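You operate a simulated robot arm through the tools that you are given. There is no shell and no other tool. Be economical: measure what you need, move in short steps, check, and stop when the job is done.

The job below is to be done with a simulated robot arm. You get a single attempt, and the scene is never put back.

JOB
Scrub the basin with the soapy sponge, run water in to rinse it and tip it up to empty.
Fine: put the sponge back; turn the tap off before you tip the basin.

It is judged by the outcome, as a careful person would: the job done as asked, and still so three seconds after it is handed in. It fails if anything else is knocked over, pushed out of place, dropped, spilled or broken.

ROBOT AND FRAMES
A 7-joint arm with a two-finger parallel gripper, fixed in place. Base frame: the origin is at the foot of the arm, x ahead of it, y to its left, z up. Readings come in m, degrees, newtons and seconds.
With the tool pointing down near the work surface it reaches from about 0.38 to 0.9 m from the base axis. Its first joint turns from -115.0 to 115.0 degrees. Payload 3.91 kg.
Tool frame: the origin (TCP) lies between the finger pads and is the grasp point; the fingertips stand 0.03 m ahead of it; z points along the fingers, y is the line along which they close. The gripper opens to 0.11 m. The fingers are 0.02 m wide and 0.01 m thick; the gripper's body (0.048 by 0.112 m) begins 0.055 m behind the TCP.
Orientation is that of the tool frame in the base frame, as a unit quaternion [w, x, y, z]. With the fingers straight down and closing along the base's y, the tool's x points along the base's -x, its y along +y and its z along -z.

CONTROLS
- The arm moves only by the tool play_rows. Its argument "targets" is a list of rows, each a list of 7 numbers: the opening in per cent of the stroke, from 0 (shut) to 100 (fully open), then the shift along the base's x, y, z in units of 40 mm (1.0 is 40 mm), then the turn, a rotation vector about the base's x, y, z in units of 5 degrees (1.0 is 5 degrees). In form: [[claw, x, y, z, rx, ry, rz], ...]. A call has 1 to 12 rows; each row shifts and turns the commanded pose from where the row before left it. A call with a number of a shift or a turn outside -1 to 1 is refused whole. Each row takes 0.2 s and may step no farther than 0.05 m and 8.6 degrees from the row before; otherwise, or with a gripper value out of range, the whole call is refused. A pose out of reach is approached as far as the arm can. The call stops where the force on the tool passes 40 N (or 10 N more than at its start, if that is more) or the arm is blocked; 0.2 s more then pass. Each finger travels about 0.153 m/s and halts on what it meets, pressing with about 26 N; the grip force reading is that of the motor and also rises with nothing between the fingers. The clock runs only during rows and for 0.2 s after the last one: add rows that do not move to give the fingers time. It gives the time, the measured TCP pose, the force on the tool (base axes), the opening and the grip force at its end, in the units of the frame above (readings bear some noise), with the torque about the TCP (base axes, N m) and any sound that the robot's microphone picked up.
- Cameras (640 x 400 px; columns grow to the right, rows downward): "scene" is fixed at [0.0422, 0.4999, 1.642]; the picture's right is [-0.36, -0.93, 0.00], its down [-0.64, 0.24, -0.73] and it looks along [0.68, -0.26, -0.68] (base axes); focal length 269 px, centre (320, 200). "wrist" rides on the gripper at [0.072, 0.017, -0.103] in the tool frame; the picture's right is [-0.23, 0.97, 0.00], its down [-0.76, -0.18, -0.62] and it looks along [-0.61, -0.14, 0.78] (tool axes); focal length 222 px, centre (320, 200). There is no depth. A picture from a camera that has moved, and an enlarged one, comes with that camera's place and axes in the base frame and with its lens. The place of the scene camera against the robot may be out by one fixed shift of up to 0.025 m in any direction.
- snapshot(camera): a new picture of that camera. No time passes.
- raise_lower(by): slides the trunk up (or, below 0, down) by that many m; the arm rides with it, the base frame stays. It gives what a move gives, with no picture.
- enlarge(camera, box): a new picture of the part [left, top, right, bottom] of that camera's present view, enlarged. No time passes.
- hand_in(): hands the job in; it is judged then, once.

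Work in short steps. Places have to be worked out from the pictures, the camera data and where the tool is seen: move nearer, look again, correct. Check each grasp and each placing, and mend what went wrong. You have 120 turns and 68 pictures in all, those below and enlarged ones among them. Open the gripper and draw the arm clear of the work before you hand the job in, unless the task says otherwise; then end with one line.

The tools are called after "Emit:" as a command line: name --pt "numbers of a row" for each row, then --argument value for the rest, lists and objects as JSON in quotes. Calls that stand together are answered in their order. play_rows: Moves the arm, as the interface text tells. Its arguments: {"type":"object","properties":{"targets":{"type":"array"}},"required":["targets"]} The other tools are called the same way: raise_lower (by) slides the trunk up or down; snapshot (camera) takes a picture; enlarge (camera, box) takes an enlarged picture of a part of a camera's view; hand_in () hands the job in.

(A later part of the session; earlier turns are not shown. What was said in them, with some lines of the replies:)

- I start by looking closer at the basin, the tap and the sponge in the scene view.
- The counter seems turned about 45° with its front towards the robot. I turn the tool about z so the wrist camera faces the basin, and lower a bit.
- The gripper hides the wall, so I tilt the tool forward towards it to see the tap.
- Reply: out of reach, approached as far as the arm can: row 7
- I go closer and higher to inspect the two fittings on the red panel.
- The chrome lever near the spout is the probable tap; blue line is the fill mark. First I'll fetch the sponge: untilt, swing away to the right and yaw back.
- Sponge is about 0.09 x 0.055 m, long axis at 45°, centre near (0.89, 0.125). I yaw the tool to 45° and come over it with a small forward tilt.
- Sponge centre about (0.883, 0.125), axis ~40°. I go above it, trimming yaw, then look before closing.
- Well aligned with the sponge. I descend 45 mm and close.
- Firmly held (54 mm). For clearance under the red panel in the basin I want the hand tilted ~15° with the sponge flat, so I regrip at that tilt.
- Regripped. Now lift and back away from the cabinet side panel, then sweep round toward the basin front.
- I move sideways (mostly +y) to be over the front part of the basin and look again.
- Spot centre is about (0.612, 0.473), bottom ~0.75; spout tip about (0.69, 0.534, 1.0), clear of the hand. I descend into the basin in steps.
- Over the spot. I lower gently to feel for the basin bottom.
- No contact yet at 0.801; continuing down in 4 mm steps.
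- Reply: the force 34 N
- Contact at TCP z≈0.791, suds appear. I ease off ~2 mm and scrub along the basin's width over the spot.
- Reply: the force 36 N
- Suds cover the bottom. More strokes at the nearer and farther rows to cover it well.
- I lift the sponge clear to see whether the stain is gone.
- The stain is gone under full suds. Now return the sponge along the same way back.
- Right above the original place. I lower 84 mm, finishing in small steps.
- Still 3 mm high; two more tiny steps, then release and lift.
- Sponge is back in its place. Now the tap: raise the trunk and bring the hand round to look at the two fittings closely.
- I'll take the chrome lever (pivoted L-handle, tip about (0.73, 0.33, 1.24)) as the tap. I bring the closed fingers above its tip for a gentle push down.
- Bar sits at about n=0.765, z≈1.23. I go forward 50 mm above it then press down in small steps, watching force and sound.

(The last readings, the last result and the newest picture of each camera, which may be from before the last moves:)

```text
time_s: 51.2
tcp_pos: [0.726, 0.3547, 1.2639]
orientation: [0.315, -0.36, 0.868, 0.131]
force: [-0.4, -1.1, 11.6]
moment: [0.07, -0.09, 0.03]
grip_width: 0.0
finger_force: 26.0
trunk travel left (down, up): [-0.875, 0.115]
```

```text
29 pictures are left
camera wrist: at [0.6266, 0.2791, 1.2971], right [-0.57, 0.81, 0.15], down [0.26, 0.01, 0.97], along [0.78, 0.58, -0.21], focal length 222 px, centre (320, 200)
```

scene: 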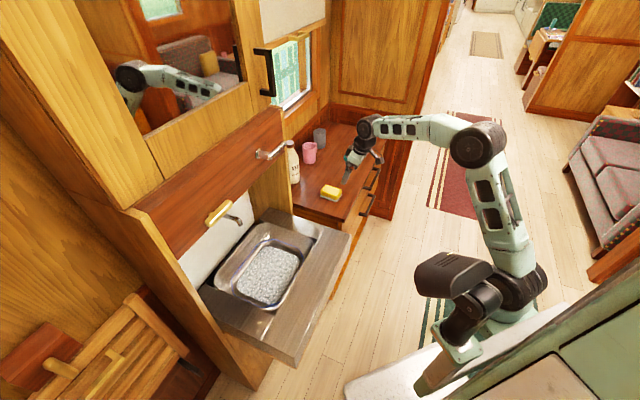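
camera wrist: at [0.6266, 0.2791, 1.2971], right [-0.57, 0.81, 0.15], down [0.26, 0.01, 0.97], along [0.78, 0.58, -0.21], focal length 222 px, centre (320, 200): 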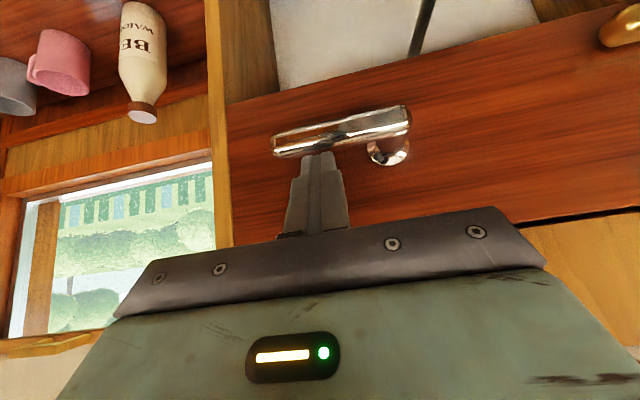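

In contact with the bar (11.6 N). I press down further in small steps.

Emit:
play_rows --pt "0 0 0 -0.1 0 0 0" --pt "0 0 0 -0.1 0 0 0" --pt "0 0 0 -0.1 0 0 0" --pt "0 0 0 0 0 0 0"

Emit:
snapshot --camera "wrist"

```text
time_s: 51.8
tcp_pos: [0.7275, 0.3562, 1.2638]
orientation: [0.322, -0.359, 0.866, 0.133]
force: [-2.6, -3.7, 13.2]
moment: [0.01, -0.01, 0.07]
grip_width: 0.0001
finger_force: 26.5
trunk travel left (down, up): [-0.875, 0.115]
stopped in row 3: the force on the tool passed its limit at 44 N (the readings are from after the stop); the commanded pose is now the measured one
```

```text
28 pictures are left
camera wrist: at [0.6276, 0.2801, 1.2951], right [-0.57, 0.81, 0.15], down [0.25, 0.0, 0.97], along [0.79, 0.59, -0.2], focal length 222 px, centre (320, 200)
```

wrist: 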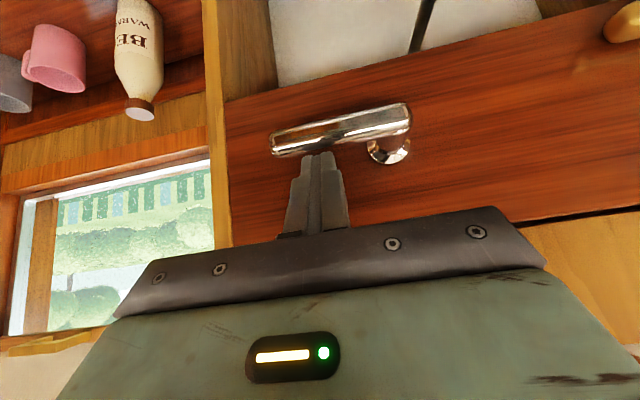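

Down is blocked (44 N). I'll try upward: back off, pitch the tool nearly horizontal, and come under the bar.

Emit:
play_rows --pt "0 -0.2 -0.2 0.5 0 0 0" --pt "0 -0.6 -0.6 0.2 0.7 -0.7 0" --pt "0 -0.6 -0.6 0 0.7 -0.7 0" --pt "0 -0.6 -0.6 -0.2 0.7 -0.7 0" --pt "0 -0.3 -0.3 -0.5 0.7 -0.7 0" --pt "0 0 0 -0.6 0.7 -0.7 0" --pt "0 0 0 -0.6 0.7 -0.7 0" --pt "0 0 0 -0.5 0.7 -0.7 0" --pt "0 0 0 0 0.7 -0.7 0" --pt "0 0 0 0 0 0 0"

Emit:
snapshot --camera "wrist"

Emit:
enlarge --camera "scene" --box '[200, 90, 360, 210]'

```text
time_s: 54.0
tcp_pos: [0.6338, 0.2633, 1.1941]
orientation: [0.594, -0.293, 0.708, 0.245]
force: [0.1, -0.8, -0.1]
moment: [-0.02, 0.0, -0.01]
grip_width: 0.0001
finger_force: 25.8
trunk travel left (down, up): [-0.875, 0.115]
```

```text
27 pictures are left
camera wrist: at [0.5408, 0.1938, 1.141], right [-0.66, 0.72, 0.22], down [-0.22, -0.47, 0.86], along [0.72, 0.52, 0.46], focal length 222 px, centre (320, 200)
```

wrist: 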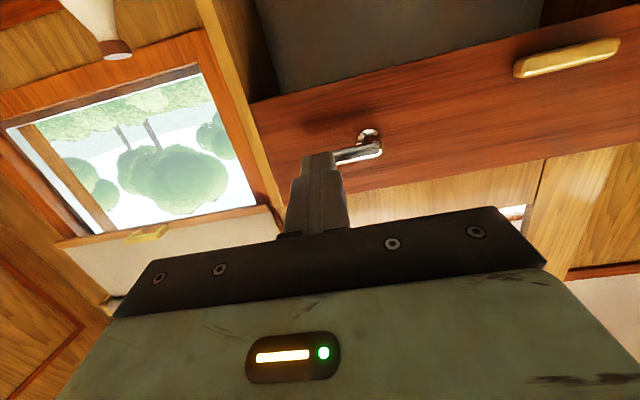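

```text
3.33 times, centred on (280, 150) of scene
camera zoom: at [0.0422, 0.4999, 1.642], right [-0.36, -0.93, 0.0], down [-0.64, 0.24, -0.73], along [0.68, -0.26, -0.68], focal length 897 px, centre (453, 367)
```

zoom: 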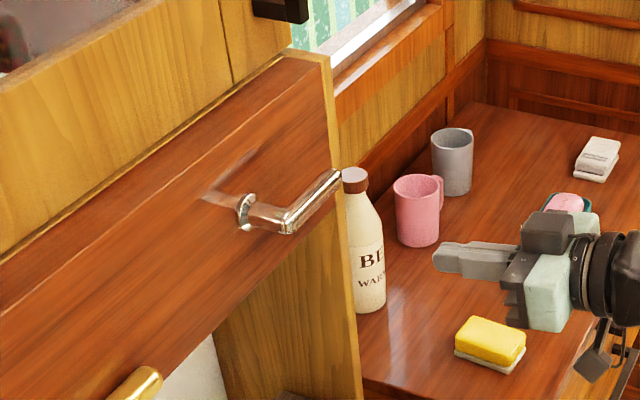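

I slide forward under the bar, then lift gently.

Emit:
play_rows --pt "0 0.7 0.7 0 0 0 0" --pt "0 0.7 0.7 0 0 0 0" --pt "0 0.6 0.6 0 0 0 0" --pt "0 0.3 0.3 0 0 0 0" --pt "0 0 0 0.2 0 0 0" --pt "0 0 0 0.2 0 0 0" --pt "0 0 0 0 0 0 0"

Emit:
enlarge --camera "scene" --box '[200, 90, 360, 210]'

```text
time_s: 55.6
tcp_pos: [0.7284, 0.3559, 1.208]
orientation: [0.593, -0.293, 0.709, 0.245]
force: [0.6, -1.1, -0.7]
moment: [0.01, -0.04, -0.01]
grip_width: 0.0
finger_force: 25.8
trunk travel left (down, up): [-0.875, 0.115]
```

```text
3.33 times, centred on (280, 150) of scene
camera zoom: at [0.0422, 0.4999, 1.642], right [-0.36, -0.93, 0.0], down [-0.64, 0.24, -0.73], along [0.68, -0.26, -0.68], focal length 897 px, centre (453, 367)
```

zoom: 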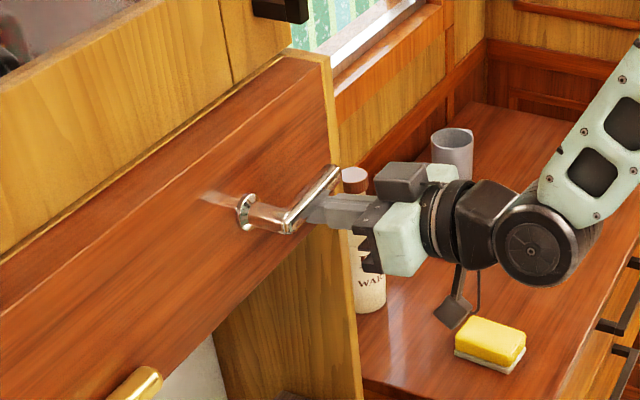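

Fingers are under the bar mid-length. I lift in small steps and watch for resistance or sound.

Emit:
play_rows --pt "0 0 0 0.2 0 0 0" --pt "0 0 0 0.2 0 0 0" --pt "0 0 0 0.2 0 0 0" --pt "0 0 0 0.2 0 0 0" --pt "0 0 0 0 0 0 0"

Emit:
enlarge --camera "scene" --box '[190, 90, 350, 290]'

```text
time_s: 56.8
tcp_pos: [0.7273, 0.3561, 1.2416]
orientation: [0.594, -0.293, 0.708, 0.245]
force: [-0.6, 0.3, -0.2]
moment: [0.01, 0.01, 0.0]
grip_width: 0.0
finger_force: 26.2
trunk travel left (down, up): [-0.875, 0.115]
```

```text
2.00 times, centred on (270, 190) of scene
camera zoom: at [0.0422, 0.4999, 1.642], right [-0.36, -0.93, 0.0], down [-0.64, 0.24, -0.73], along [0.68, -0.26, -0.68], focal length 538 px, centre (420, 220)
```

zoom: 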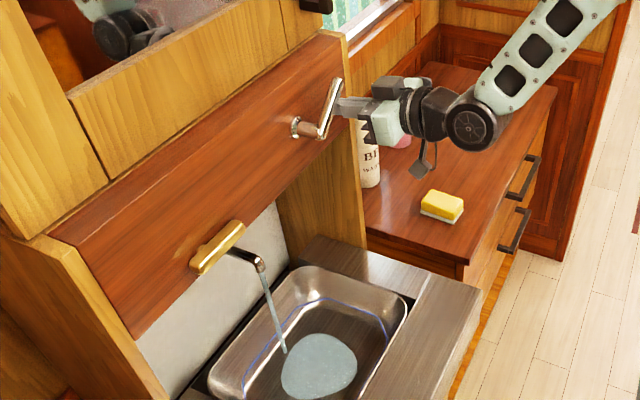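

Water is running and the suds are being rinsed. I keep still a second and check the level against the blue line.

Emit:
play_rows --pt "0 0 0 0 0 0 0" --pt "0 0 0 0 0 0 0" --pt "0 0 0 0 0 0 0" --pt "0 0 0 0 0 0 0"

Emit:
enlarge --camera "scene" --box '[190, 170, 350, 290]'

```text
time_s: 57.8
tcp_pos: [0.7264, 0.3558, 1.2406]
orientation: [0.594, -0.294, 0.707, 0.246]
force: [-0.2, 0.7, -0.2]
moment: [-0.02, 0.02, 0.03]
grip_width: 0.0
finger_force: 25.9
trunk travel left (down, up): [-0.875, 0.115]
```

```text
3.33 times, centred on (270, 230) of scene
camera zoom: at [0.0422, 0.4999, 1.642], right [-0.36, -0.93, 0.0], down [-0.64, 0.24, -0.73], along [0.68, -0.26, -0.68], focal length 897 px, centre (487, 100)
```

zoom: 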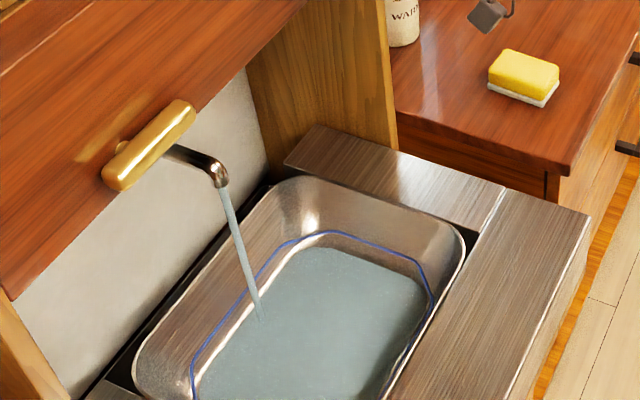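

It fills quickly, so I start closing now: back out, go over the lever and press it down to its stop.

Emit:
play_rows --pt "0 -0.8 -0.8 0 0 0 0" --pt "0 -0.5 -0.5 0.7 0 0 0" --pt "0 0 0 1 0 0 0" --pt "0 0.5 0.5 0.3 0 0 0" --pt "0 0.8 0.8 0 0 0 0" --pt "0 0 0 -0.6 0 0 0" --pt "0 0 0 -0.5 0 0 0" --pt "0 0 0 -0.4 0 0 0" --pt "0 0 0 -0.2 0 0 0" --pt "0 0 0 -0.1 0 0 0" --pt "0 0 0 0 0 0 0"

Emit:
enlarge --camera "scene" --box '[190, 110, 370, 300]'

```text
time_s: 60.2
tcp_pos: [0.7264, 0.3566, 1.2494]
orientation: [0.594, -0.293, 0.708, 0.246]
force: [0.4, -0.1, 1.9]
moment: [0.01, -0.03, -0.02]
grip_width: 0.0001
finger_force: 25.9
trunk travel left (down, up): [-0.875, 0.115]
```

```text
2.11 times, centred on (280, 205) of scene
camera zoom: at [0.0422, 0.4999, 1.642], right [-0.36, -0.93, 0.0], down [-0.64, 0.24, -0.73], along [0.68, -0.26, -0.68], focal length 567 px, centre (404, 190)
```

zoom: 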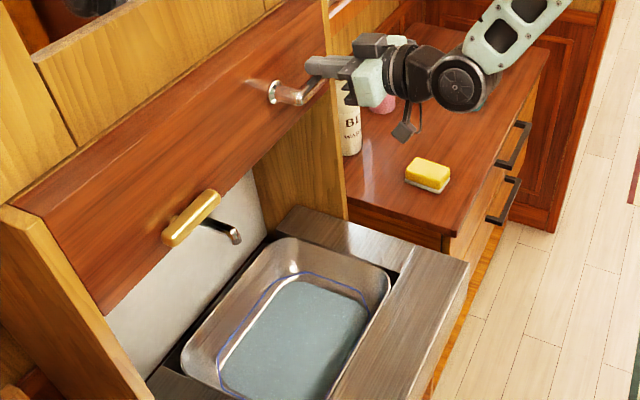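

The stream has stopped. I zoom in on the level and lever.

Emit:
enlarge --camera "scene" --box '[200, 210, 320, 310]'

```text
4.00 times, centred on (260, 260) of scene
camera zoom: at [0.0422, 0.4999, 1.642], right [-0.36, -0.93, 0.0], down [-0.64, 0.24, -0.73], along [0.68, -0.26, -0.68], focal length 1076 px, centre (560, -40)
```

zoom: 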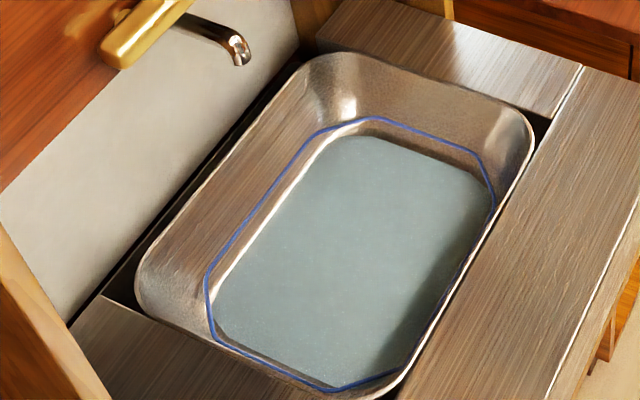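

The level is about half-way to the blue line. I reopen for another ~3 s to bring it close to (not over) the line: go under the lever and lift.

Emit:
play_rows --pt "0 -0.8 -0.8 0.1 0 0 0" --pt "0 -0.5 -0.5 -0.6 0 0 0" --pt "0 0 0 -0.85 0 0 0" --pt "0 0.5 0.5 0 0 0 0" --pt "0 0.8 0.8 0 0 0 0" --pt "0 0 0 0.4 0 0 0" --pt "0 0 0 0.2 0 0 0" --pt "0 0 0 0.2 0 0 0" --pt "0 0 0 0.2 0 0 0" --pt "0 0 0 0.15 0 0 0" --pt "0 0 0 0 0 0 0"

Emit:
enlarge --camera "scene" --box '[200, 210, 320, 310]'

```text
time_s: 62.6
tcp_pos: [0.7268, 0.3548, 1.2426]
orientation: [0.594, -0.292, 0.708, 0.245]
force: [0.5, -0.7, 0.0]
moment: [0.02, 0.0, 0.02]
grip_width: 0.0
finger_force: 25.9
trunk travel left (down, up): [-0.875, 0.115]
```

```text
4.00 times, centred on (260, 260) of scene
camera zoom: at [0.0422, 0.4999, 1.642], right [-0.36, -0.93, 0.0], down [-0.64, 0.24, -0.73], along [0.68, -0.26, -0.68], focal length 1076 px, centre (560, -40)
```

zoom: 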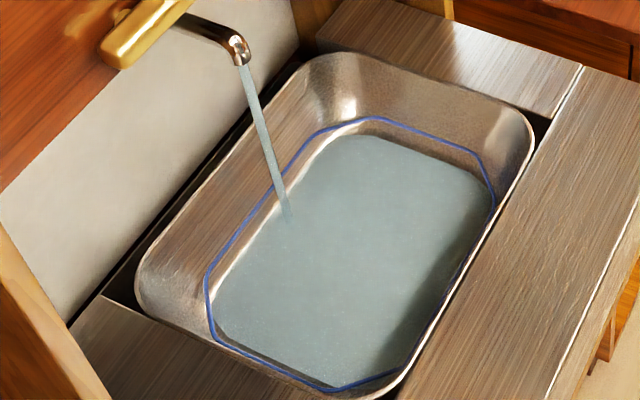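

Running again; I wait about 0.8 s and look.

Emit:
play_rows --pt "0 0 0 0 0 0 0" --pt "0 0 0 0 0 0 0" --pt "0 0 0 0 0 0 0"

Emit:
enlarge --camera "scene" --box '[200, 210, 320, 310]'

```text
time_s: 63.4
tcp_pos: [0.7255, 0.355, 1.2407]
orientation: [0.595, -0.293, 0.707, 0.245]
force: [-0.7, 0.7, -0.3]
moment: [0.0, -0.03, -0.01]
grip_width: 0.0
finger_force: 26.5
trunk travel left (down, up): [-0.875, 0.115]
```

```text
4.00 times, centred on (260, 260) of scene
camera zoom: at [0.0422, 0.4999, 1.642], right [-0.36, -0.93, 0.0], down [-0.64, 0.24, -0.73], along [0.68, -0.26, -0.68], focal length 1076 px, centre (560, -40)
```

zoom: 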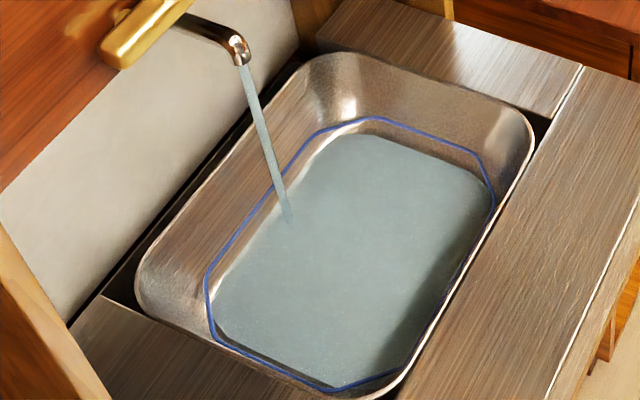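

The level rises slowly; I wait longer (2.4 s).

Emit:
play_rows --pt "0 0 0 0 0 0 0" --pt "0 0 0 0 0 0 0" --pt "0 0 0 0 0 0 0" --pt "0 0 0 0 0 0 0" --pt "0 0 0 0 0 0 0" --pt "0 0 0 0 0 0 0" --pt "0 0 0 0 0 0 0" --pt "0 0 0 0 0 0 0" --pt "0 0 0 0 0 0 0" --pt "0 0 0 0 0 0 0" --pt "0 0 0 0 0 0 0"

Emit:
enlarge --camera "scene" --box '[200, 210, 320, 310]'

```text
time_s: 65.8
tcp_pos: [0.7259, 0.3555, 1.2419]
orientation: [0.594, -0.293, 0.708, 0.246]
force: [-0.3, 0.5, -0.1]
moment: [0.02, -0.02, 0.03]
grip_width: 0.0
finger_force: 25.9
trunk travel left (down, up): [-0.875, 0.115]
```

```text
4.00 times, centred on (260, 260) of scene
camera zoom: at [0.0422, 0.4999, 1.642], right [-0.36, -0.93, 0.0], down [-0.64, 0.24, -0.73], along [0.68, -0.26, -0.68], focal length 1076 px, centre (560, -40)
```

zoom: 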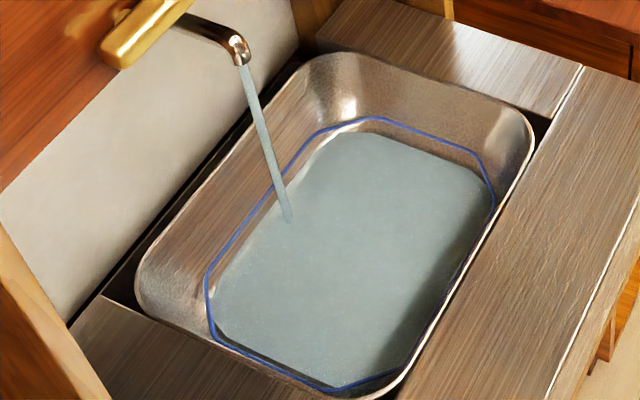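

Rate about 1 px/s with ~13 px to go. I wait ~7.5 s more, then check.

Emit:
play_rows --pt "0 0 0 0 0 0 0" --pt "0 0 0 0 0 0 0" --pt "0 0 0 0 0 0 0" --pt "0 0 0 0 0 0 0" --pt "0 0 0 0 0 0 0" --pt "0 0 0 0 0 0 0" --pt "0 0 0 0 0 0 0" --pt "0 0 0 0 0 0 0" --pt "0 0 0 0 0 0 0" --pt "0 0 0 0 0 0 0" --pt "0 0 0 0 0 0 0" --pt "0 0 0 0 0 0 0"

Emit:
play_rows --pt "0 0 0 0 0 0 0" --pt "0 0 0 0 0 0 0" --pt "0 0 0 0 0 0 0" --pt "0 0 0 0 0 0 0" --pt "0 0 0 0 0 0 0" --pt "0 0 0 0 0 0 0" --pt "0 0 0 0 0 0 0" --pt "0 0 0 0 0 0 0" --pt "0 0 0 0 0 0 0" --pt "0 0 0 0 0 0 0" --pt "0 0 0 0 0 0 0" --pt "0 0 0 0 0 0 0"

Emit:
enlarge --camera "scene" --box '[200, 210, 320, 310]'

```text
time_s: 68.4
tcp_pos: [0.7268, 0.3549, 1.2424]
orientation: [0.594, -0.294, 0.707, 0.246]
force: [-0.1, -0.3, -0.1]
moment: [0.01, 0.02, -0.01]
grip_width: 0.0
finger_force: 26.1
trunk travel left (down, up): [-0.875, 0.115]
```

```text
time_s: 71.0
tcp_pos: [0.7255, 0.3561, 1.2416]
orientation: [0.594, -0.293, 0.708, 0.245]
force: [0.2, 0.1, 0.4]
moment: [-0.01, -0.01, 0.01]
grip_width: 0.0001
finger_force: 25.5
trunk travel left (down, up): [-0.875, 0.115]
```

```text
4.00 times, centred on (260, 260) of scene
camera zoom: at [0.0422, 0.4999, 1.642], right [-0.36, -0.93, 0.0], down [-0.64, 0.24, -0.73], along [0.68, -0.26, -0.68], focal length 1076 px, centre (560, -40)
```

zoom: 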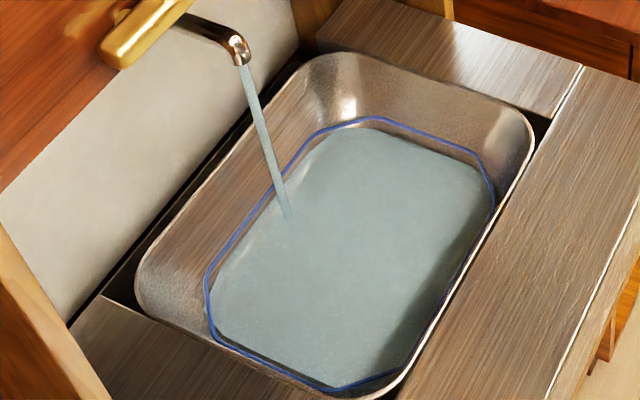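

Still below the line (~9 px). Another ~7.8 s.

Emit:
play_rows --pt "0 0 0 0 0 0 0" --pt "0 0 0 0 0 0 0" --pt "0 0 0 0 0 0 0" --pt "0 0 0 0 0 0 0" --pt "0 0 0 0 0 0 0" --pt "0 0 0 0 0 0 0" --pt "0 0 0 0 0 0 0" --pt "0 0 0 0 0 0 0" --pt "0 0 0 0 0 0 0" --pt "0 0 0 0 0 0 0" --pt "0 0 0 0 0 0 0" --pt "0 0 0 0 0 0 0"

Emit:
play_rows --pt "0 0 0 0 0 0 0" --pt "0 0 0 0 0 0 0" --pt "0 0 0 0 0 0 0" --pt "0 0 0 0 0 0 0" --pt "0 0 0 0 0 0 0" --pt "0 0 0 0 0 0 0" --pt "0 0 0 0 0 0 0" --pt "0 0 0 0 0 0 0" --pt "0 0 0 0 0 0 0" --pt "0 0 0 0 0 0 0" --pt "0 0 0 0 0 0 0" --pt "0 0 0 0 0 0 0"

Emit:
play_rows --pt "0 0 0 0 0 0 0" --pt "0 0 0 0 0 0 0" --pt "0 0 0 0 0 0 0" --pt "0 0 0 0 0 0 0" --pt "0 0 0 0 0 0 0" --pt "0 0 0 0 0 0 0" --pt "0 0 0 0 0 0 0" --pt "0 0 0 0 0 0 0"

Emit:
enlarge --camera "scene" --box '[200, 210, 320, 310]'

```text
time_s: 73.6
tcp_pos: [0.7262, 0.3565, 1.2422]
orientation: [0.594, -0.293, 0.708, 0.245]
force: [0.2, -0.6, 0.3]
moment: [0.02, 0.02, 0.01]
grip_width: 0.0001
finger_force: 25.9
trunk travel left (down, up): [-0.875, 0.115]
```

```text
time_s: 76.2
tcp_pos: [0.7261, 0.3562, 1.2417]
orientation: [0.594, -0.294, 0.708, 0.246]
force: [0.7, 0.0, -0.3]
moment: [-0.02, -0.01, -0.03]
grip_width: 0.0001
finger_force: 26.3
trunk travel left (down, up): [-0.875, 0.115]
```

```text
time_s: 78.0
tcp_pos: [0.7268, 0.3547, 1.241]
orientation: [0.594, -0.293, 0.708, 0.245]
force: [-0.4, 0.1, -1.1]
moment: [-0.03, 0.01, 0.0]
grip_width: 0.0001
finger_force: 26.5
trunk travel left (down, up): [-0.875, 0.115]
```

```text
4.00 times, centred on (260, 260) of scene
camera zoom: at [0.0422, 0.4999, 1.642], right [-0.36, -0.93, 0.0], down [-0.64, 0.24, -0.73], along [0.68, -0.26, -0.68], focal length 1076 px, centre (560, -40)
```

zoom: 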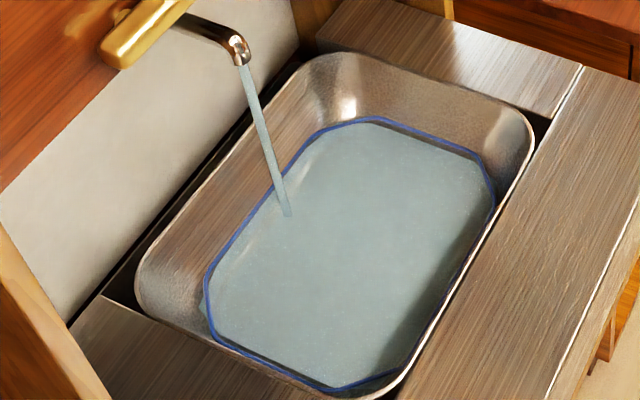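

The water has just about reached the line; close the tap now with the same over-and-down move.

Emit:
play_rows --pt "0 -0.8 -0.8 0 0 0 0" --pt "0 -0.5 -0.5 0.7 0 0 0" --pt "0 0 0 1 0 0 0" --pt "0 0.5 0.5 0.3 0 0 0" --pt "0 0.8 0.8 0 0 0 0" --pt "0 0 0 -0.6 0 0 0" --pt "0 0 0 -0.5 0 0 0" --pt "0 0 0 -0.4 0 0 0" --pt "0 0 0 -0.2 0 0 0" --pt "0 0 0 -0.15 0 0 0" --pt "0 0 0 0 0 0 0"

Emit:
enlarge --camera "scene" --box '[190, 130, 370, 310]'

```text
time_s: 80.4
tcp_pos: [0.7268, 0.3542, 1.2499]
orientation: [0.595, -0.293, 0.706, 0.246]
force: [1.0, -0.1, 6.7]
moment: [0.14, -0.1, 0.11]
grip_width: 0.0
finger_force: 25.6
trunk travel left (down, up): [-0.875, 0.115]
```

```text
2.22 times, centred on (280, 220) of scene
camera zoom: at [0.0422, 0.4999, 1.642], right [-0.36, -0.93, 0.0], down [-0.64, 0.24, -0.73], along [0.68, -0.26, -0.68], focal length 598 px, centre (409, 156)
```

zoom: 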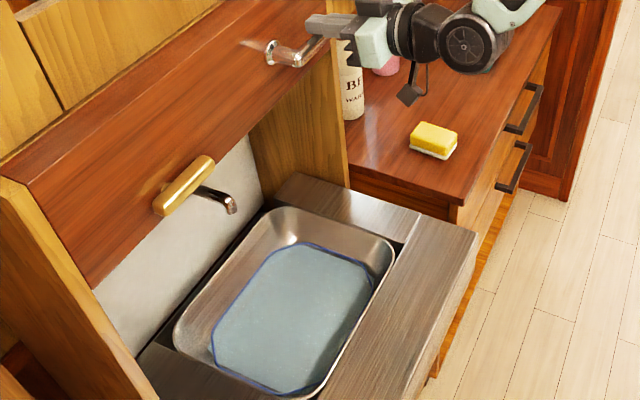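

Tap is shut against its stop. I back away, level the hand back to pointing down, and go look at the basin's rim.

Emit:
play_rows --pt "0 -0.3 -0.3 0.4 0 0 0" --pt "0 -0.8 -0.8 0 0 0 0" --pt "0 -0.8 -0.8 0 0 0 0" --pt "0 -0.6 -0.4 0 -0.7 0.7 0" --pt "0 -0.6 0 0 -0.7 0.7 0" --pt "0 -0.4 0.3 0 -0.7 0.7 0" --pt "0 -0.4 0.4 0 -0.7 0.7 0" --pt "0 0 0.5 0 -0.7 0.7 0" --pt "0 0 0.5 0 -0.7 0.7 0" --pt "0 0 0.5 0 -0.7 0.7 0" --pt "0 0 0.5 0 -0.7 0.7 0" --pt "0 0 0 0 -0.7 0.7 0"

Emit:
play_rows --pt "100 0 0.5 0 -0.7 0.7 0" --pt "100 0 0.5 0 -0.7 0.7 0" --pt "100 0 0.4 0 -0.7 0.7 0" --pt "100 0 0.4 0 -0.7 0.7 0" --pt "100 0 0.4 0 -0.7 0.7 0" --pt "100 0 0 0 0 0 0"

```text
time_s: 83.0
tcp_pos: [0.5715, 0.3704, 1.2642]
orientation: [0.281, -0.365, 0.88, 0.116]
force: [0.0, 0.5, 0.2]
moment: [0.0, 0.02, -0.03]
grip_width: 0.0
finger_force: 26.2
trunk travel left (down, up): [-0.875, 0.115]
```

```text
time_s: 84.4
tcp_pos: [0.5713, 0.4587, 1.2625]
orientation: [0.085, -0.382, 0.92, 0.035]
force: [0.2, 0.7, -0.4]
moment: [0.0, 0.02, 0.01]
grip_width: 0.11
finger_force: 0.1
trunk travel left (down, up): [-0.875, 0.115]
```

Emit:
play_rows --pt "100 -0.8 -0.8 0 -0.7 0.7 0" --pt "100 -0.8 -0.8 0 -0.7 0.7 0" --pt "100 -0.2 -0.5 0 0 0 0" --pt "100 0 0 0 0 0 0"

Emit:
raise_lower --by -0.2

Emit:
snapshot --camera "wrist"

```text
time_s: 85.4
tcp_pos: [0.499, 0.3737, 1.263]
orientation: [0.006, -0.385, 0.923, 0.001]
force: [0.1, -0.7, 0.2]
moment: [-0.01, -0.02, 0.0]
grip_width: 0.1101
finger_force: 0.0
trunk travel left (down, up): [-0.875, 0.115]
```

```text
time_s: 87.6
tcp_pos: [0.4996, 0.3733, 1.0621]
orientation: [0.006, -0.383, 0.924, 0.002]
force: [0.5, 0.2, -0.3]
moment: [0.03, 0.0, -0.02]
grip_width: 0.1101
finger_force: 0.0
trunk travel left (down, up): [-0.675, 0.315]
```

```text
14 pictures are left
camera wrist: at [0.4341, 0.3327, 1.1654], right [-0.53, 0.85, 0.0], down [0.66, 0.41, 0.63], along [0.54, 0.34, -0.77], focal length 222 px, centre (320, 200)
```

wrist: 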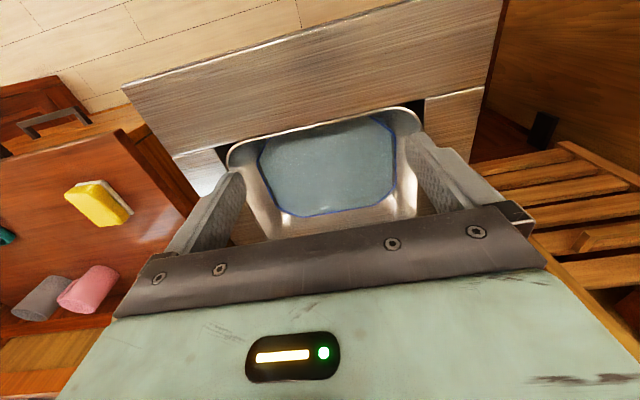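

Emit:
enlarge --camera "wrist" --box '[210, 70, 460, 230]'

```text
2.50 times, centred on (335, 150) of wrist
camera zoom: at [0.4341, 0.3327, 1.1654], right [-0.53, 0.85, 0.0], down [0.66, 0.41, 0.63], along [0.54, 0.34, -0.77], focal length 555 px, centre (282, 325)
```

zoom: 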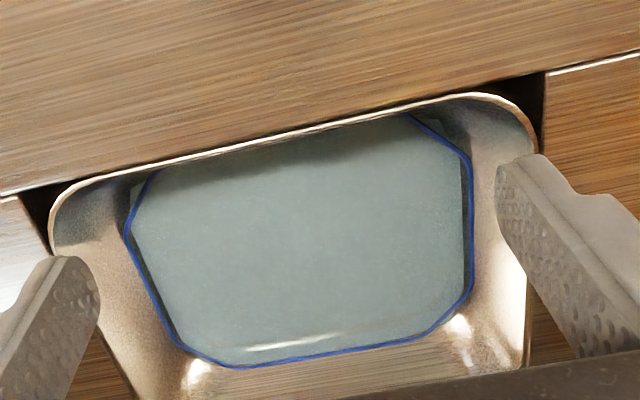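

The basin pan has no own handle; the wide steel front overhangs like a flap that tips up with the basin. I back out in front, pitch the tool horizontal and lower to view its underside.

Emit:
play_rows --pt "0 -0.1 -0.8 0 0.7 -0.7 0" --pt "0 -0.1 -0.8 0 0.7 -0.7 0" --pt "0 -0.1 -0.8 0 0.7 -0.7 0" --pt "0 -0.1 -0.8 0 0.7 -0.7 0" --pt "0 -0.1 -0.8 0 0.7 -0.7 0" --pt "0 -0.1 -0.8 0 0.7 -0.7 0" --pt "0 0 -0.4 0 0.7 -0.7 0" --pt "0 0 0 0 0.7 -0.7 0" --pt "0 0 0 0 0.7 -0.7 0" --pt "0 0 0 0 0.7 -0.7 0" --pt "0 0 0 0 0.7 -0.7 0" --pt "0 0 0 0 0.7 -0.7 0"

Emit:
raise_lower --by -0.25

Emit:
snapshot --camera "wrist"

```text
time_s: 90.2
tcp_pos: [0.5082, 0.1886, 1.077]
orientation: [0.417, -0.33, 0.835, 0.139]
force: [0.7, 0.3, 0.2]
moment: [-0.04, 0.02, -0.01]
grip_width: 0.0001
finger_force: 25.8
out of reach, approached as far as the arm can: row 7, 8, 9, 10, 11, 12
trunk travel left (down, up): [-0.675, 0.315]
```

```text
time_s: 92.8
tcp_pos: [0.5077, 0.1898, 0.8275]
orientation: [0.416, -0.331, 0.836, 0.138]
force: [0.1, 0.2, 0.1]
moment: [0.0, 0.01, -0.03]
grip_width: 0.0001
finger_force: 26.0
trunk travel left (down, up): [-0.425, 0.565]
```

```text
12 pictures are left
camera wrist: at [0.4023, 0.117, 0.833], right [-0.55, 0.82, 0.14], down [0.07, -0.12, 0.99], along [0.83, 0.56, 0.0], focal length 222 px, centre (320, 200)
```

wrist: 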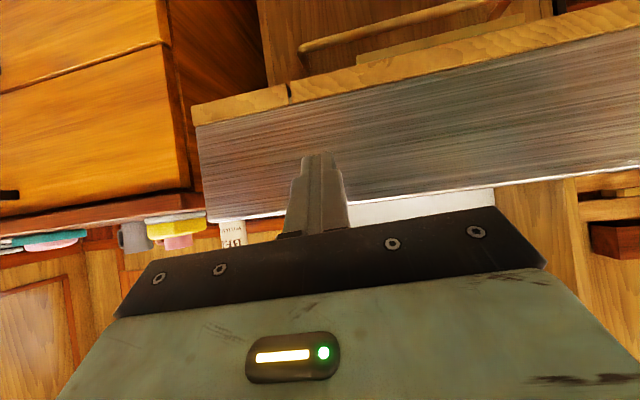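

Emit:
enlarge --camera "wrist" --box '[150, 0, 640, 240]'

```text
1.31 times, centred on (395, 120) of wrist
camera zoom: at [0.4023, 0.117, 0.833], right [-0.55, 0.82, 0.14], down [0.07, -0.12, 0.99], along [0.83, 0.56, 0.0], focal length 290 px, centre (222, 304)
```

zoom: 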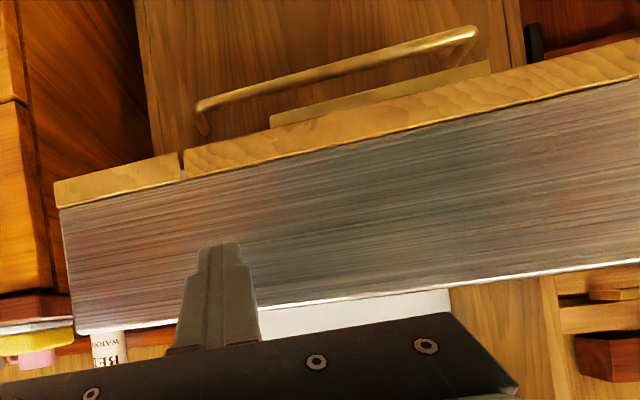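

A brass bail bar shows beneath the flap, centred with the basin — possibly the tip handle. I lower the trunk to look at it straight on.

Emit:
raise_lower --by -0.18

Emit:
snapshot --camera "wrist"

```text
time_s: 94.8
tcp_pos: [0.5084, 0.1886, 0.6473]
orientation: [0.418, -0.33, 0.835, 0.138]
force: [0.5, -0.2, -0.2]
moment: [0.01, 0.0, 0.0]
grip_width: 0.0
finger_force: 26.1
trunk travel left (down, up): [-0.245, 0.745]
```

```text
10 pictures are left
camera wrist: at [0.4022, 0.117, 0.653], right [-0.55, 0.82, 0.14], down [0.07, -0.12, 0.99], along [0.83, 0.56, 0.0], focal length 222 px, centre (320, 200)
```

wrist: 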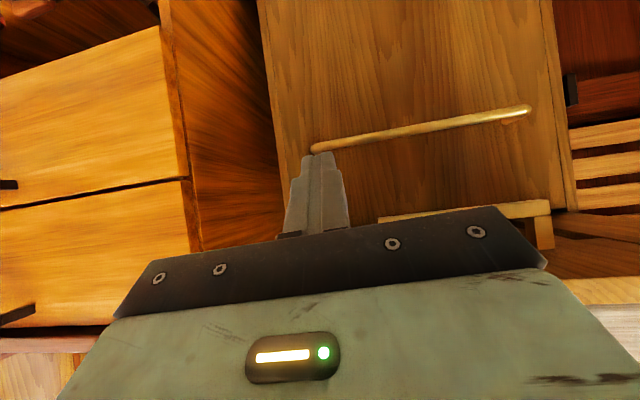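

Emit:
enlarge --camera "wrist" --box '[340, 90, 600, 260]'

```text
2.35 times, centred on (470, 175) of wrist
camera zoom: at [0.4022, 0.117, 0.653], right [-0.55, 0.82, 0.14], down [0.07, -0.12, 0.99], along [0.83, 0.56, 0.0], focal length 523 px, centre (-33, 259)
```

zoom: 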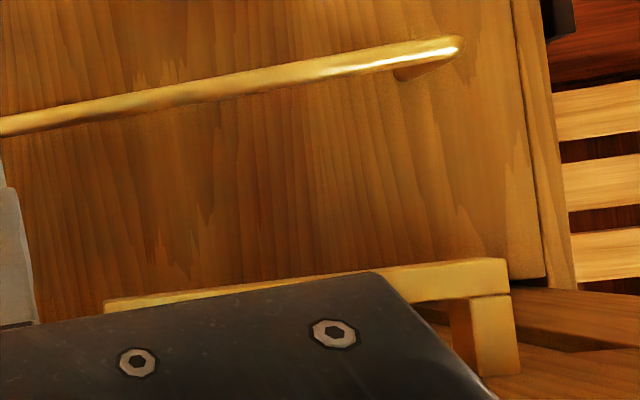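

There is a U-shaped wooden handle under the flap: bar from about t=-0.19 to -0.025 at n≈0.62, z≈0.685 (centre (0.514, 0.363)). I'll push it up from below with horizontal fingers, pointing along +y for reach; first turn the tool.

Emit:
play_rows --pt "0 0 0 0 0 0 1" --pt "0 0 0 0 0 0 1" --pt "0 0 0 0 0 0 1" --pt "0 0 0 0 0 0 1" --pt "0 0 0 0 0 0 1" --pt "0 0 0 0 0 0 1" --pt "0 0 0 0 0 0 1" --pt "0 0 0 0 0 0 1" --pt "0 0 0 0 0 0 1" --pt "0 0 0 0 0 0 0"

```text
time_s: 97.0
tcp_pos: [0.4939, 0.2027, 0.6451]
orientation: [0.331, -0.627, 0.644, 0.288]
force: [0.2, -0.5, 0.1]
moment: [0.0, -0.03, -0.01]
grip_width: 0.0
finger_force: 25.7
out of reach, approached as far as the arm can: row 2
trunk travel left (down, up): [-0.245, 0.745]
```

Emit:
play_rows --pt "0 0.1 0.1 0 1 0 0" --pt "0 0.1 0.2 0 1 0 0" --pt "0 0.1 0.2 0 1 0 0" --pt "0 0.1 0.2 -0.1 1 0 0" --pt "0 0.1 0.2 -0.1 1 0 0" --pt "0 0 0.2 0 1 0 0" --pt "0 0 0 0 0 0 0"

Emit:
snapshot --camera "wrist"

```text
time_s: 98.6
tcp_pos: [0.5144, 0.2482, 0.6365]
orientation: [0.484, -0.517, 0.549, 0.444]
force: [0.2, 0.8, -0.4]
moment: [0.0, -0.01, -0.01]
grip_width: 0.0
finger_force: 25.6
trunk travel left (down, up): [-0.245, 0.745]
```

```text
8 pictures are left
camera wrist: at [0.4892, 0.137, 0.5785], right [-0.97, 0.1, 0.21], down [0.13, -0.52, 0.84], along [0.19, 0.85, 0.49], focal length 222 px, centre (320, 200)
```

wrist: 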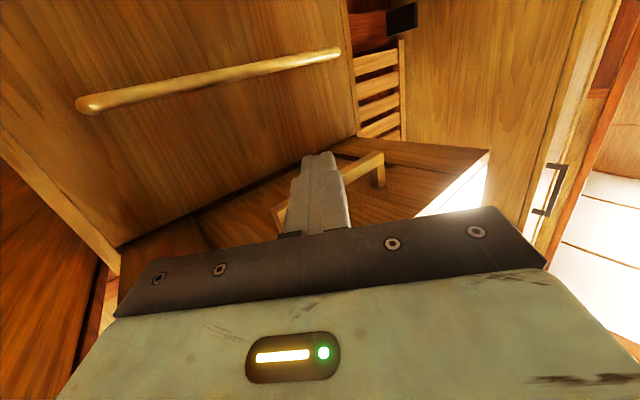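

The handle's geometry agrees with my estimate. I advance under the bar, then raise to touch it.

Emit:
play_rows --pt "0 0 0.9 0 0 0 0" --pt "0 0 0.9 0 0 0 0" --pt "0 0 0.9 0 0 0 0" --pt "0 0 0 0.4 0 0 0" --pt "0 0 0 0.3 0 0 0" --pt "0 0 0 0.2 0 0 0" --pt "0 0 0 0.1 0 0 0" --pt "0 0 0 0 0 0 0"

```text
time_s: 100.4
tcp_pos: [0.5132, 0.3553, 0.6749]
orientation: [0.482, -0.518, 0.549, 0.445]
force: [-8.5, -14.2, -18.2]
moment: [0.4, 0.14, -0.29]
grip_width: 0.0001
finger_force: 26.3
trunk travel left (down, up): [-0.245, 0.745]
```

Contact with the bar, reaction down and outward, as expected for a rear hinge. I continue up while easing outward along the arc.

Emit:
play_rows --pt "0 -0.06 -0.06 0.2 0 0 0" --pt "0 -0.06 -0.06 0.2 0 0 0" --pt "0 -0.06 -0.06 0.2 0 0 0" --pt "0 0 0 0 0 0 0"

Emit:
enlarge --camera "scene" --box '[170, 160, 370, 380]'

```text
time_s: 101.4
tcp_pos: [0.5068, 0.3474, 0.7016]
orientation: [0.483, -0.518, 0.548, 0.445]
force: [2.6, -0.1, -4.8]
moment: [0.04, 0.09, 0.02]
grip_width: 0.0001
finger_force: 26.0
trunk travel left (down, up): [-0.245, 0.745]
```

```text
1.82 times, centred on (270, 270) of scene
camera zoom: at [0.0422, 0.4999, 1.642], right [-0.36, -0.93, 0.0], down [-0.64, 0.24, -0.73], along [0.68, -0.26, -0.68], focal length 489 px, centre (411, 73)
```

zoom: 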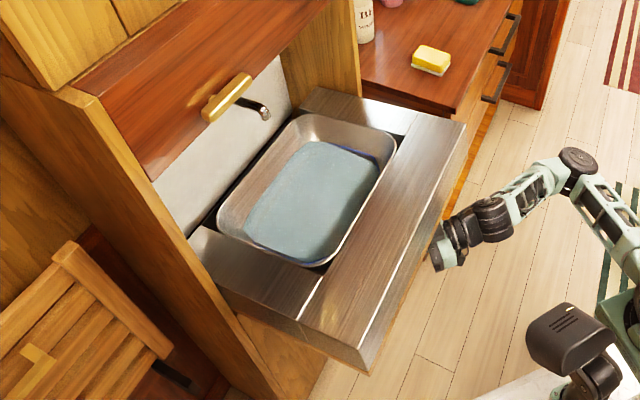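

The whole flap tips and the water shifts to the back. I continue slowly along the arc to about 30°.

Emit:
play_rows --pt "0 -0.05 -0.05 0.25 0 0 0" --pt "0 -0.05 -0.05 0.25 0 0 0" --pt "0 -0.034 -0.034 0.33 0 0 0" --pt "0 -0.034 -0.034 0.33 0 0 0" --pt "0 -0.034 -0.034 0.33 0 0 0" --pt "0 -0.034 -0.034 0.33 0 0 0" --pt "0 0.01 0.01 0.33 0 0 0" --pt "0 0.01 0.01 0.33 0 0 0" --pt "0 0.01 0.01 0.33 0 0 0" --pt "0 0.01 0.01 0.33 0 0 0" --pt "0 0 0 0 0 0 0"

Emit:
enlarge --camera "scene" --box '[170, 130, 370, 380]'

```text
time_s: 103.8
tcp_pos: [0.4975, 0.3406, 0.8268]
orientation: [0.483, -0.517, 0.549, 0.445]
force: [-6.6, -1.2, -5.4]
moment: [0.02, 0.01, 0.02]
grip_width: 0.0
finger_force: 26.1
trunk travel left (down, up): [-0.245, 0.745]
```

```text
1.60 times, centred on (270, 255) of scene
camera zoom: at [0.0422, 0.4999, 1.642], right [-0.36, -0.93, 0.0], down [-0.64, 0.24, -0.73], along [0.68, -0.26, -0.68], focal length 431 px, centre (400, 112)
```

zoom: 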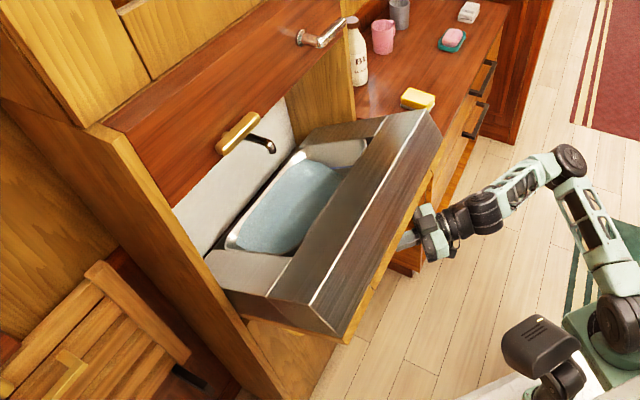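

About 30° now, going smoothly. Continue to ~50°.

Emit:
play_rows --pt "0 0.05 0.05 0.32 0 0 0" --pt "0 0.05 0.05 0.32 0 0 0" --pt "0 0.05 0.05 0.32 0 0 0" --pt "0 0.05 0.05 0.32 0 0 0" --pt "0 0.09 0.09 0.31 0 0 0" --pt "0 0.09 0.09 0.31 0 0 0" --pt "0 0.09 0.09 0.31 0 0 0" --pt "0 0.09 0.09 0.31 0 0 0" --pt "0 0 0 0 0 0 0"

Emit:
enlarge --camera "scene" --box '[170, 130, 370, 380]'

```text
time_s: 105.8
tcp_pos: [0.5212, 0.3625, 0.9258]
orientation: [0.483, -0.517, 0.549, 0.444]
force: [1.5, 2.4, -8.9]
moment: [-0.21, 0.04, -0.03]
grip_width: 0.0002
finger_force: 26.1
trunk travel left (down, up): [-0.245, 0.745]
```

```text
1.60 times, centred on (270, 255) of scene
camera zoom: at [0.0422, 0.4999, 1.642], right [-0.36, -0.93, 0.0], down [-0.64, 0.24, -0.73], along [0.68, -0.26, -0.68], focal length 431 px, centre (400, 112)
```

zoom: 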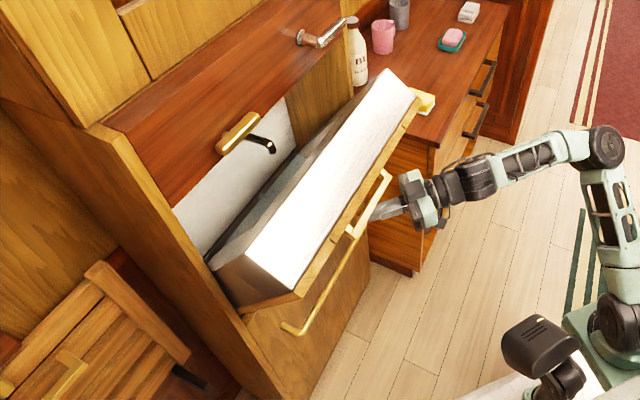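

About 50°. I continue on the arc towards the upper stop, watching the force.

Emit:
play_rows --pt "0 0.124 0.124 0.28 0 0 0" --pt "0 0.124 0.124 0.28 0 0 0" --pt "0 0.124 0.124 0.28 0 0 0" --pt "0 0.124 0.124 0.28 0 0 0" --pt "0 0 0 0 0 0 0"

Emit:
play_rows --pt "0 0.155 0.155 0.25 0 0 0" --pt "0 0.155 0.155 0.25 0 0 0" --pt "0 0.155 0.155 0.25 0 0 0" --pt "0 0.155 0.155 0.25 0 0 0" --pt "0 0 0 0 0 0 0"

```text
time_s: 107.0
tcp_pos: [0.5395, 0.3827, 0.9725]
orientation: [0.484, -0.517, 0.549, 0.445]
force: [1.6, -0.2, -6.1]
moment: [-0.17, 0.05, 0.0]
grip_width: 0.0
finger_force: 25.8
trunk travel left (down, up): [-0.245, 0.745]
```

```text
time_s: 108.2
tcp_pos: [0.5656, 0.4084, 1.0115]
orientation: [0.483, -0.517, 0.549, 0.444]
force: [1.3, 4.3, -14.4]
moment: [-0.39, 0.11, 0.0]
grip_width: 0.0001
finger_force: 26.4
trunk travel left (down, up): [-0.245, 0.745]
```

Emit:
enlarge --camera "scene" --box '[170, 110, 370, 330]'

```text
1.82 times, centred on (270, 220) of scene
camera zoom: at [0.0422, 0.4999, 1.642], right [-0.36, -0.93, 0.0], down [-0.64, 0.24, -0.73], along [0.68, -0.26, -0.68], focal length 489 px, centre (411, 164)
```

zoom: 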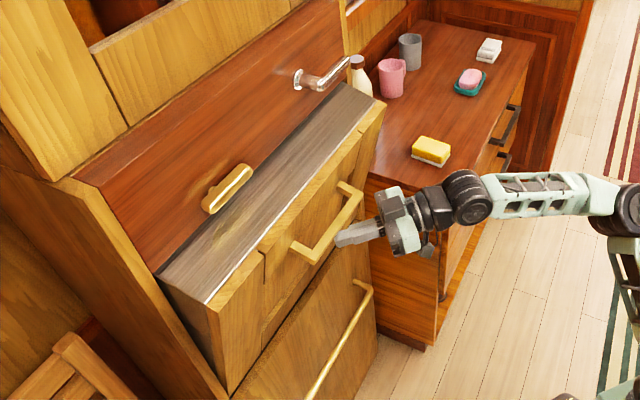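

Nearly upright. I continue a bit more to its stop.

Emit:
play_rows --pt "0 0.18 0.18 0.21 0 0 0" --pt "0 0.18 0.18 0.21 0 0 0" --pt "0 0.18 0.18 0.2 0 0 0" --pt "0 0.18 0.18 0.18 0 0 0" --pt "0 0 0 0 0 0 0"

```text
time_s: 109.4
tcp_pos: [0.5963, 0.4363, 1.0422]
orientation: [0.482, -0.518, 0.549, 0.445]
force: [1.6, 4.3, -20.7]
moment: [-0.61, 0.15, -0.04]
grip_width: 0.0
finger_force: 25.5
trunk travel left (down, up): [-0.245, 0.745]
```

The downward force grows, so I push inward only now.

Emit:
play_rows --pt "0 0.15 0.15 0 0 0 0" --pt "0 0.15 0.15 0 0 0 0" --pt "0 0.15 0.15 0 0 0 0" --pt "0 0 0 0 0 0 0"

```text
time_s: 110.4
tcp_pos: [0.6131, 0.4548, 1.0451]
orientation: [0.483, -0.517, 0.549, 0.444]
force: [-1.1, 1.0, 0.6]
moment: [0.01, 0.0, 0.02]
grip_width: 0.0
finger_force: 26.0
trunk travel left (down, up): [-0.245, 0.745]
```

No load on the fingers: the flap seems to stand by itself. I look.

Emit:
enlarge --camera "scene" --box '[170, 110, 370, 330]'

```text
1.82 times, centred on (270, 220) of scene
camera zoom: at [0.0422, 0.4999, 1.642], right [-0.36, -0.93, 0.0], down [-0.64, 0.24, -0.73], along [0.68, -0.26, -0.68], focal length 489 px, centre (411, 164)
```

zoom: 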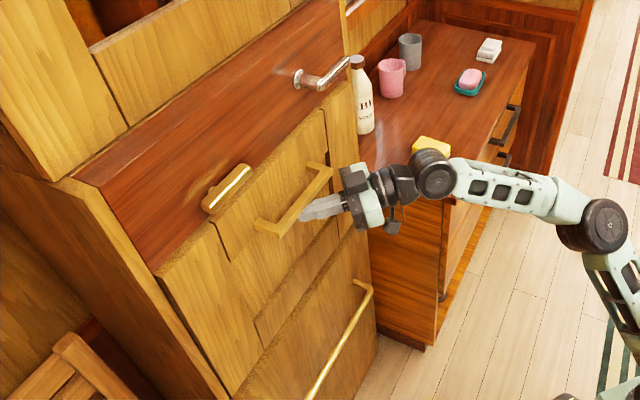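

The flap is now folded flush with the cabinet. I lower slightly and draw the hand straight out, away from the bar.

Emit:
play_rows --pt "0 0 0 -0.2 0 0 0" --pt "0 -0.3 -0.5 -0.1 0 0 0" --pt "0 -0.3 -0.8 0 0 0 0" --pt "0 -0.3 -0.8 0 0 0 0" --pt "0 -0.3 -0.8 0 0 0 0" --pt "0 -0.2 -0.8 0 0 0 0" --pt "100 0 -0.8 0 0 0 0" --pt "100 0 -0.5 0 0 0 0" --pt "100 0 0 0 0 0 0" --pt "100 0 0 0 0 0 0" --pt "100 0 0 0 0 0 0" --pt "100 0 0 0 0 0 0"

Emit:
snapshot --camera "scene"

```text
time_s: 113.0
tcp_pos: [0.5564, 0.2546, 1.0319]
orientation: [0.483, -0.518, 0.548, 0.445]
force: [0.2, -1.0, -0.2]
moment: [-0.02, 0.0, -0.03]
grip_width: 0.1099
finger_force: 0.1
trunk travel left (down, up): [-0.245, 0.745]
```

```text
2 pictures are left
```

scene: 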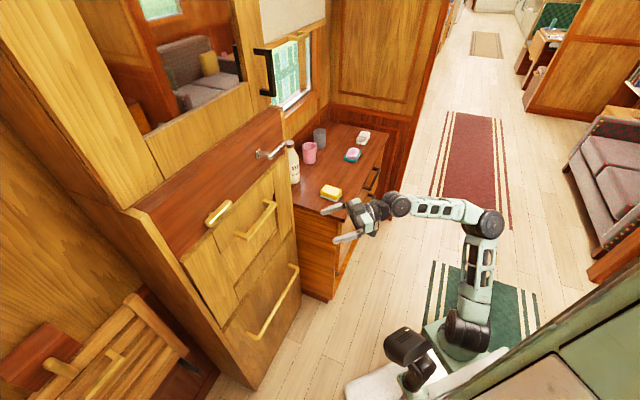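

The flap stays up on its own, everything else in place. I draw back further, wait a few seconds and check once more.

Emit:
play_rows --pt "100 -0.3 -0.8 0 0 0 0" --pt "100 -0.3 -0.8 0 0 0 0" --pt "100 0 0 0 0 0 0" --pt "100 0 0 0 0 0 0" --pt "100 0 0 0 0 0 0" --pt "100 0 0 0 0 0 0" --pt "100 0 0 0 0 0 0" --pt "100 0 0 0 0 0 0" --pt "100 0 0 0 0 0 0" --pt "100 0 0 0 0 0 0" --pt "100 0 0 0 0 0 0" --pt "100 0 0 0 0 0 0"

Emit:
enlarge --camera "scene" --box '[160, 110, 400, 390]'

```text
time_s: 115.6
tcp_pos: [0.5313, 0.1905, 1.0318]
orientation: [0.482, -0.518, 0.548, 0.445]
force: [0.6, -0.2, -0.4]
moment: [-0.03, -0.01, -0.02]
grip_width: 0.11
finger_force: 0.1
trunk travel left (down, up): [-0.245, 0.745]
```

```text
1.43 times, centred on (280, 250) of scene
camera zoom: at [0.0422, 0.4999, 1.642], right [-0.36, -0.93, 0.0], down [-0.64, 0.24, -0.73], along [0.68, -0.26, -0.68], focal length 384 px, centre (377, 129)
```

zoom: 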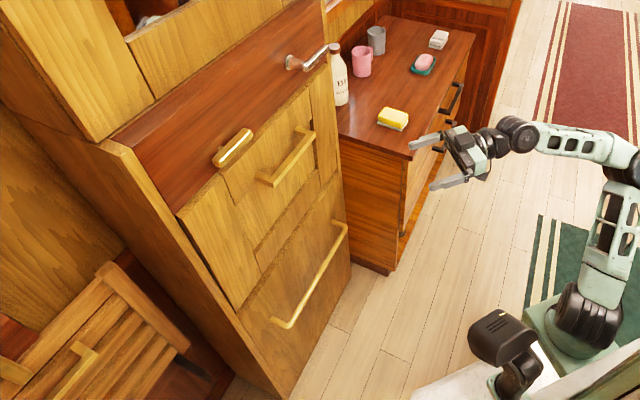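

The basin is steady in its tipped-up position, the tap lever is down, the sponge is in its place and the floor is dry, so I hand in.

Emit:
hand_in

```text
The job is handed in.
```

I scrubbed the basin until the stain was gone, put the sponge back, filled it to the blue line, shut the tap, and tipped the basin up; it stayed up by itself. I couldn't see inside once it was up, so I'm assuming it emptied.
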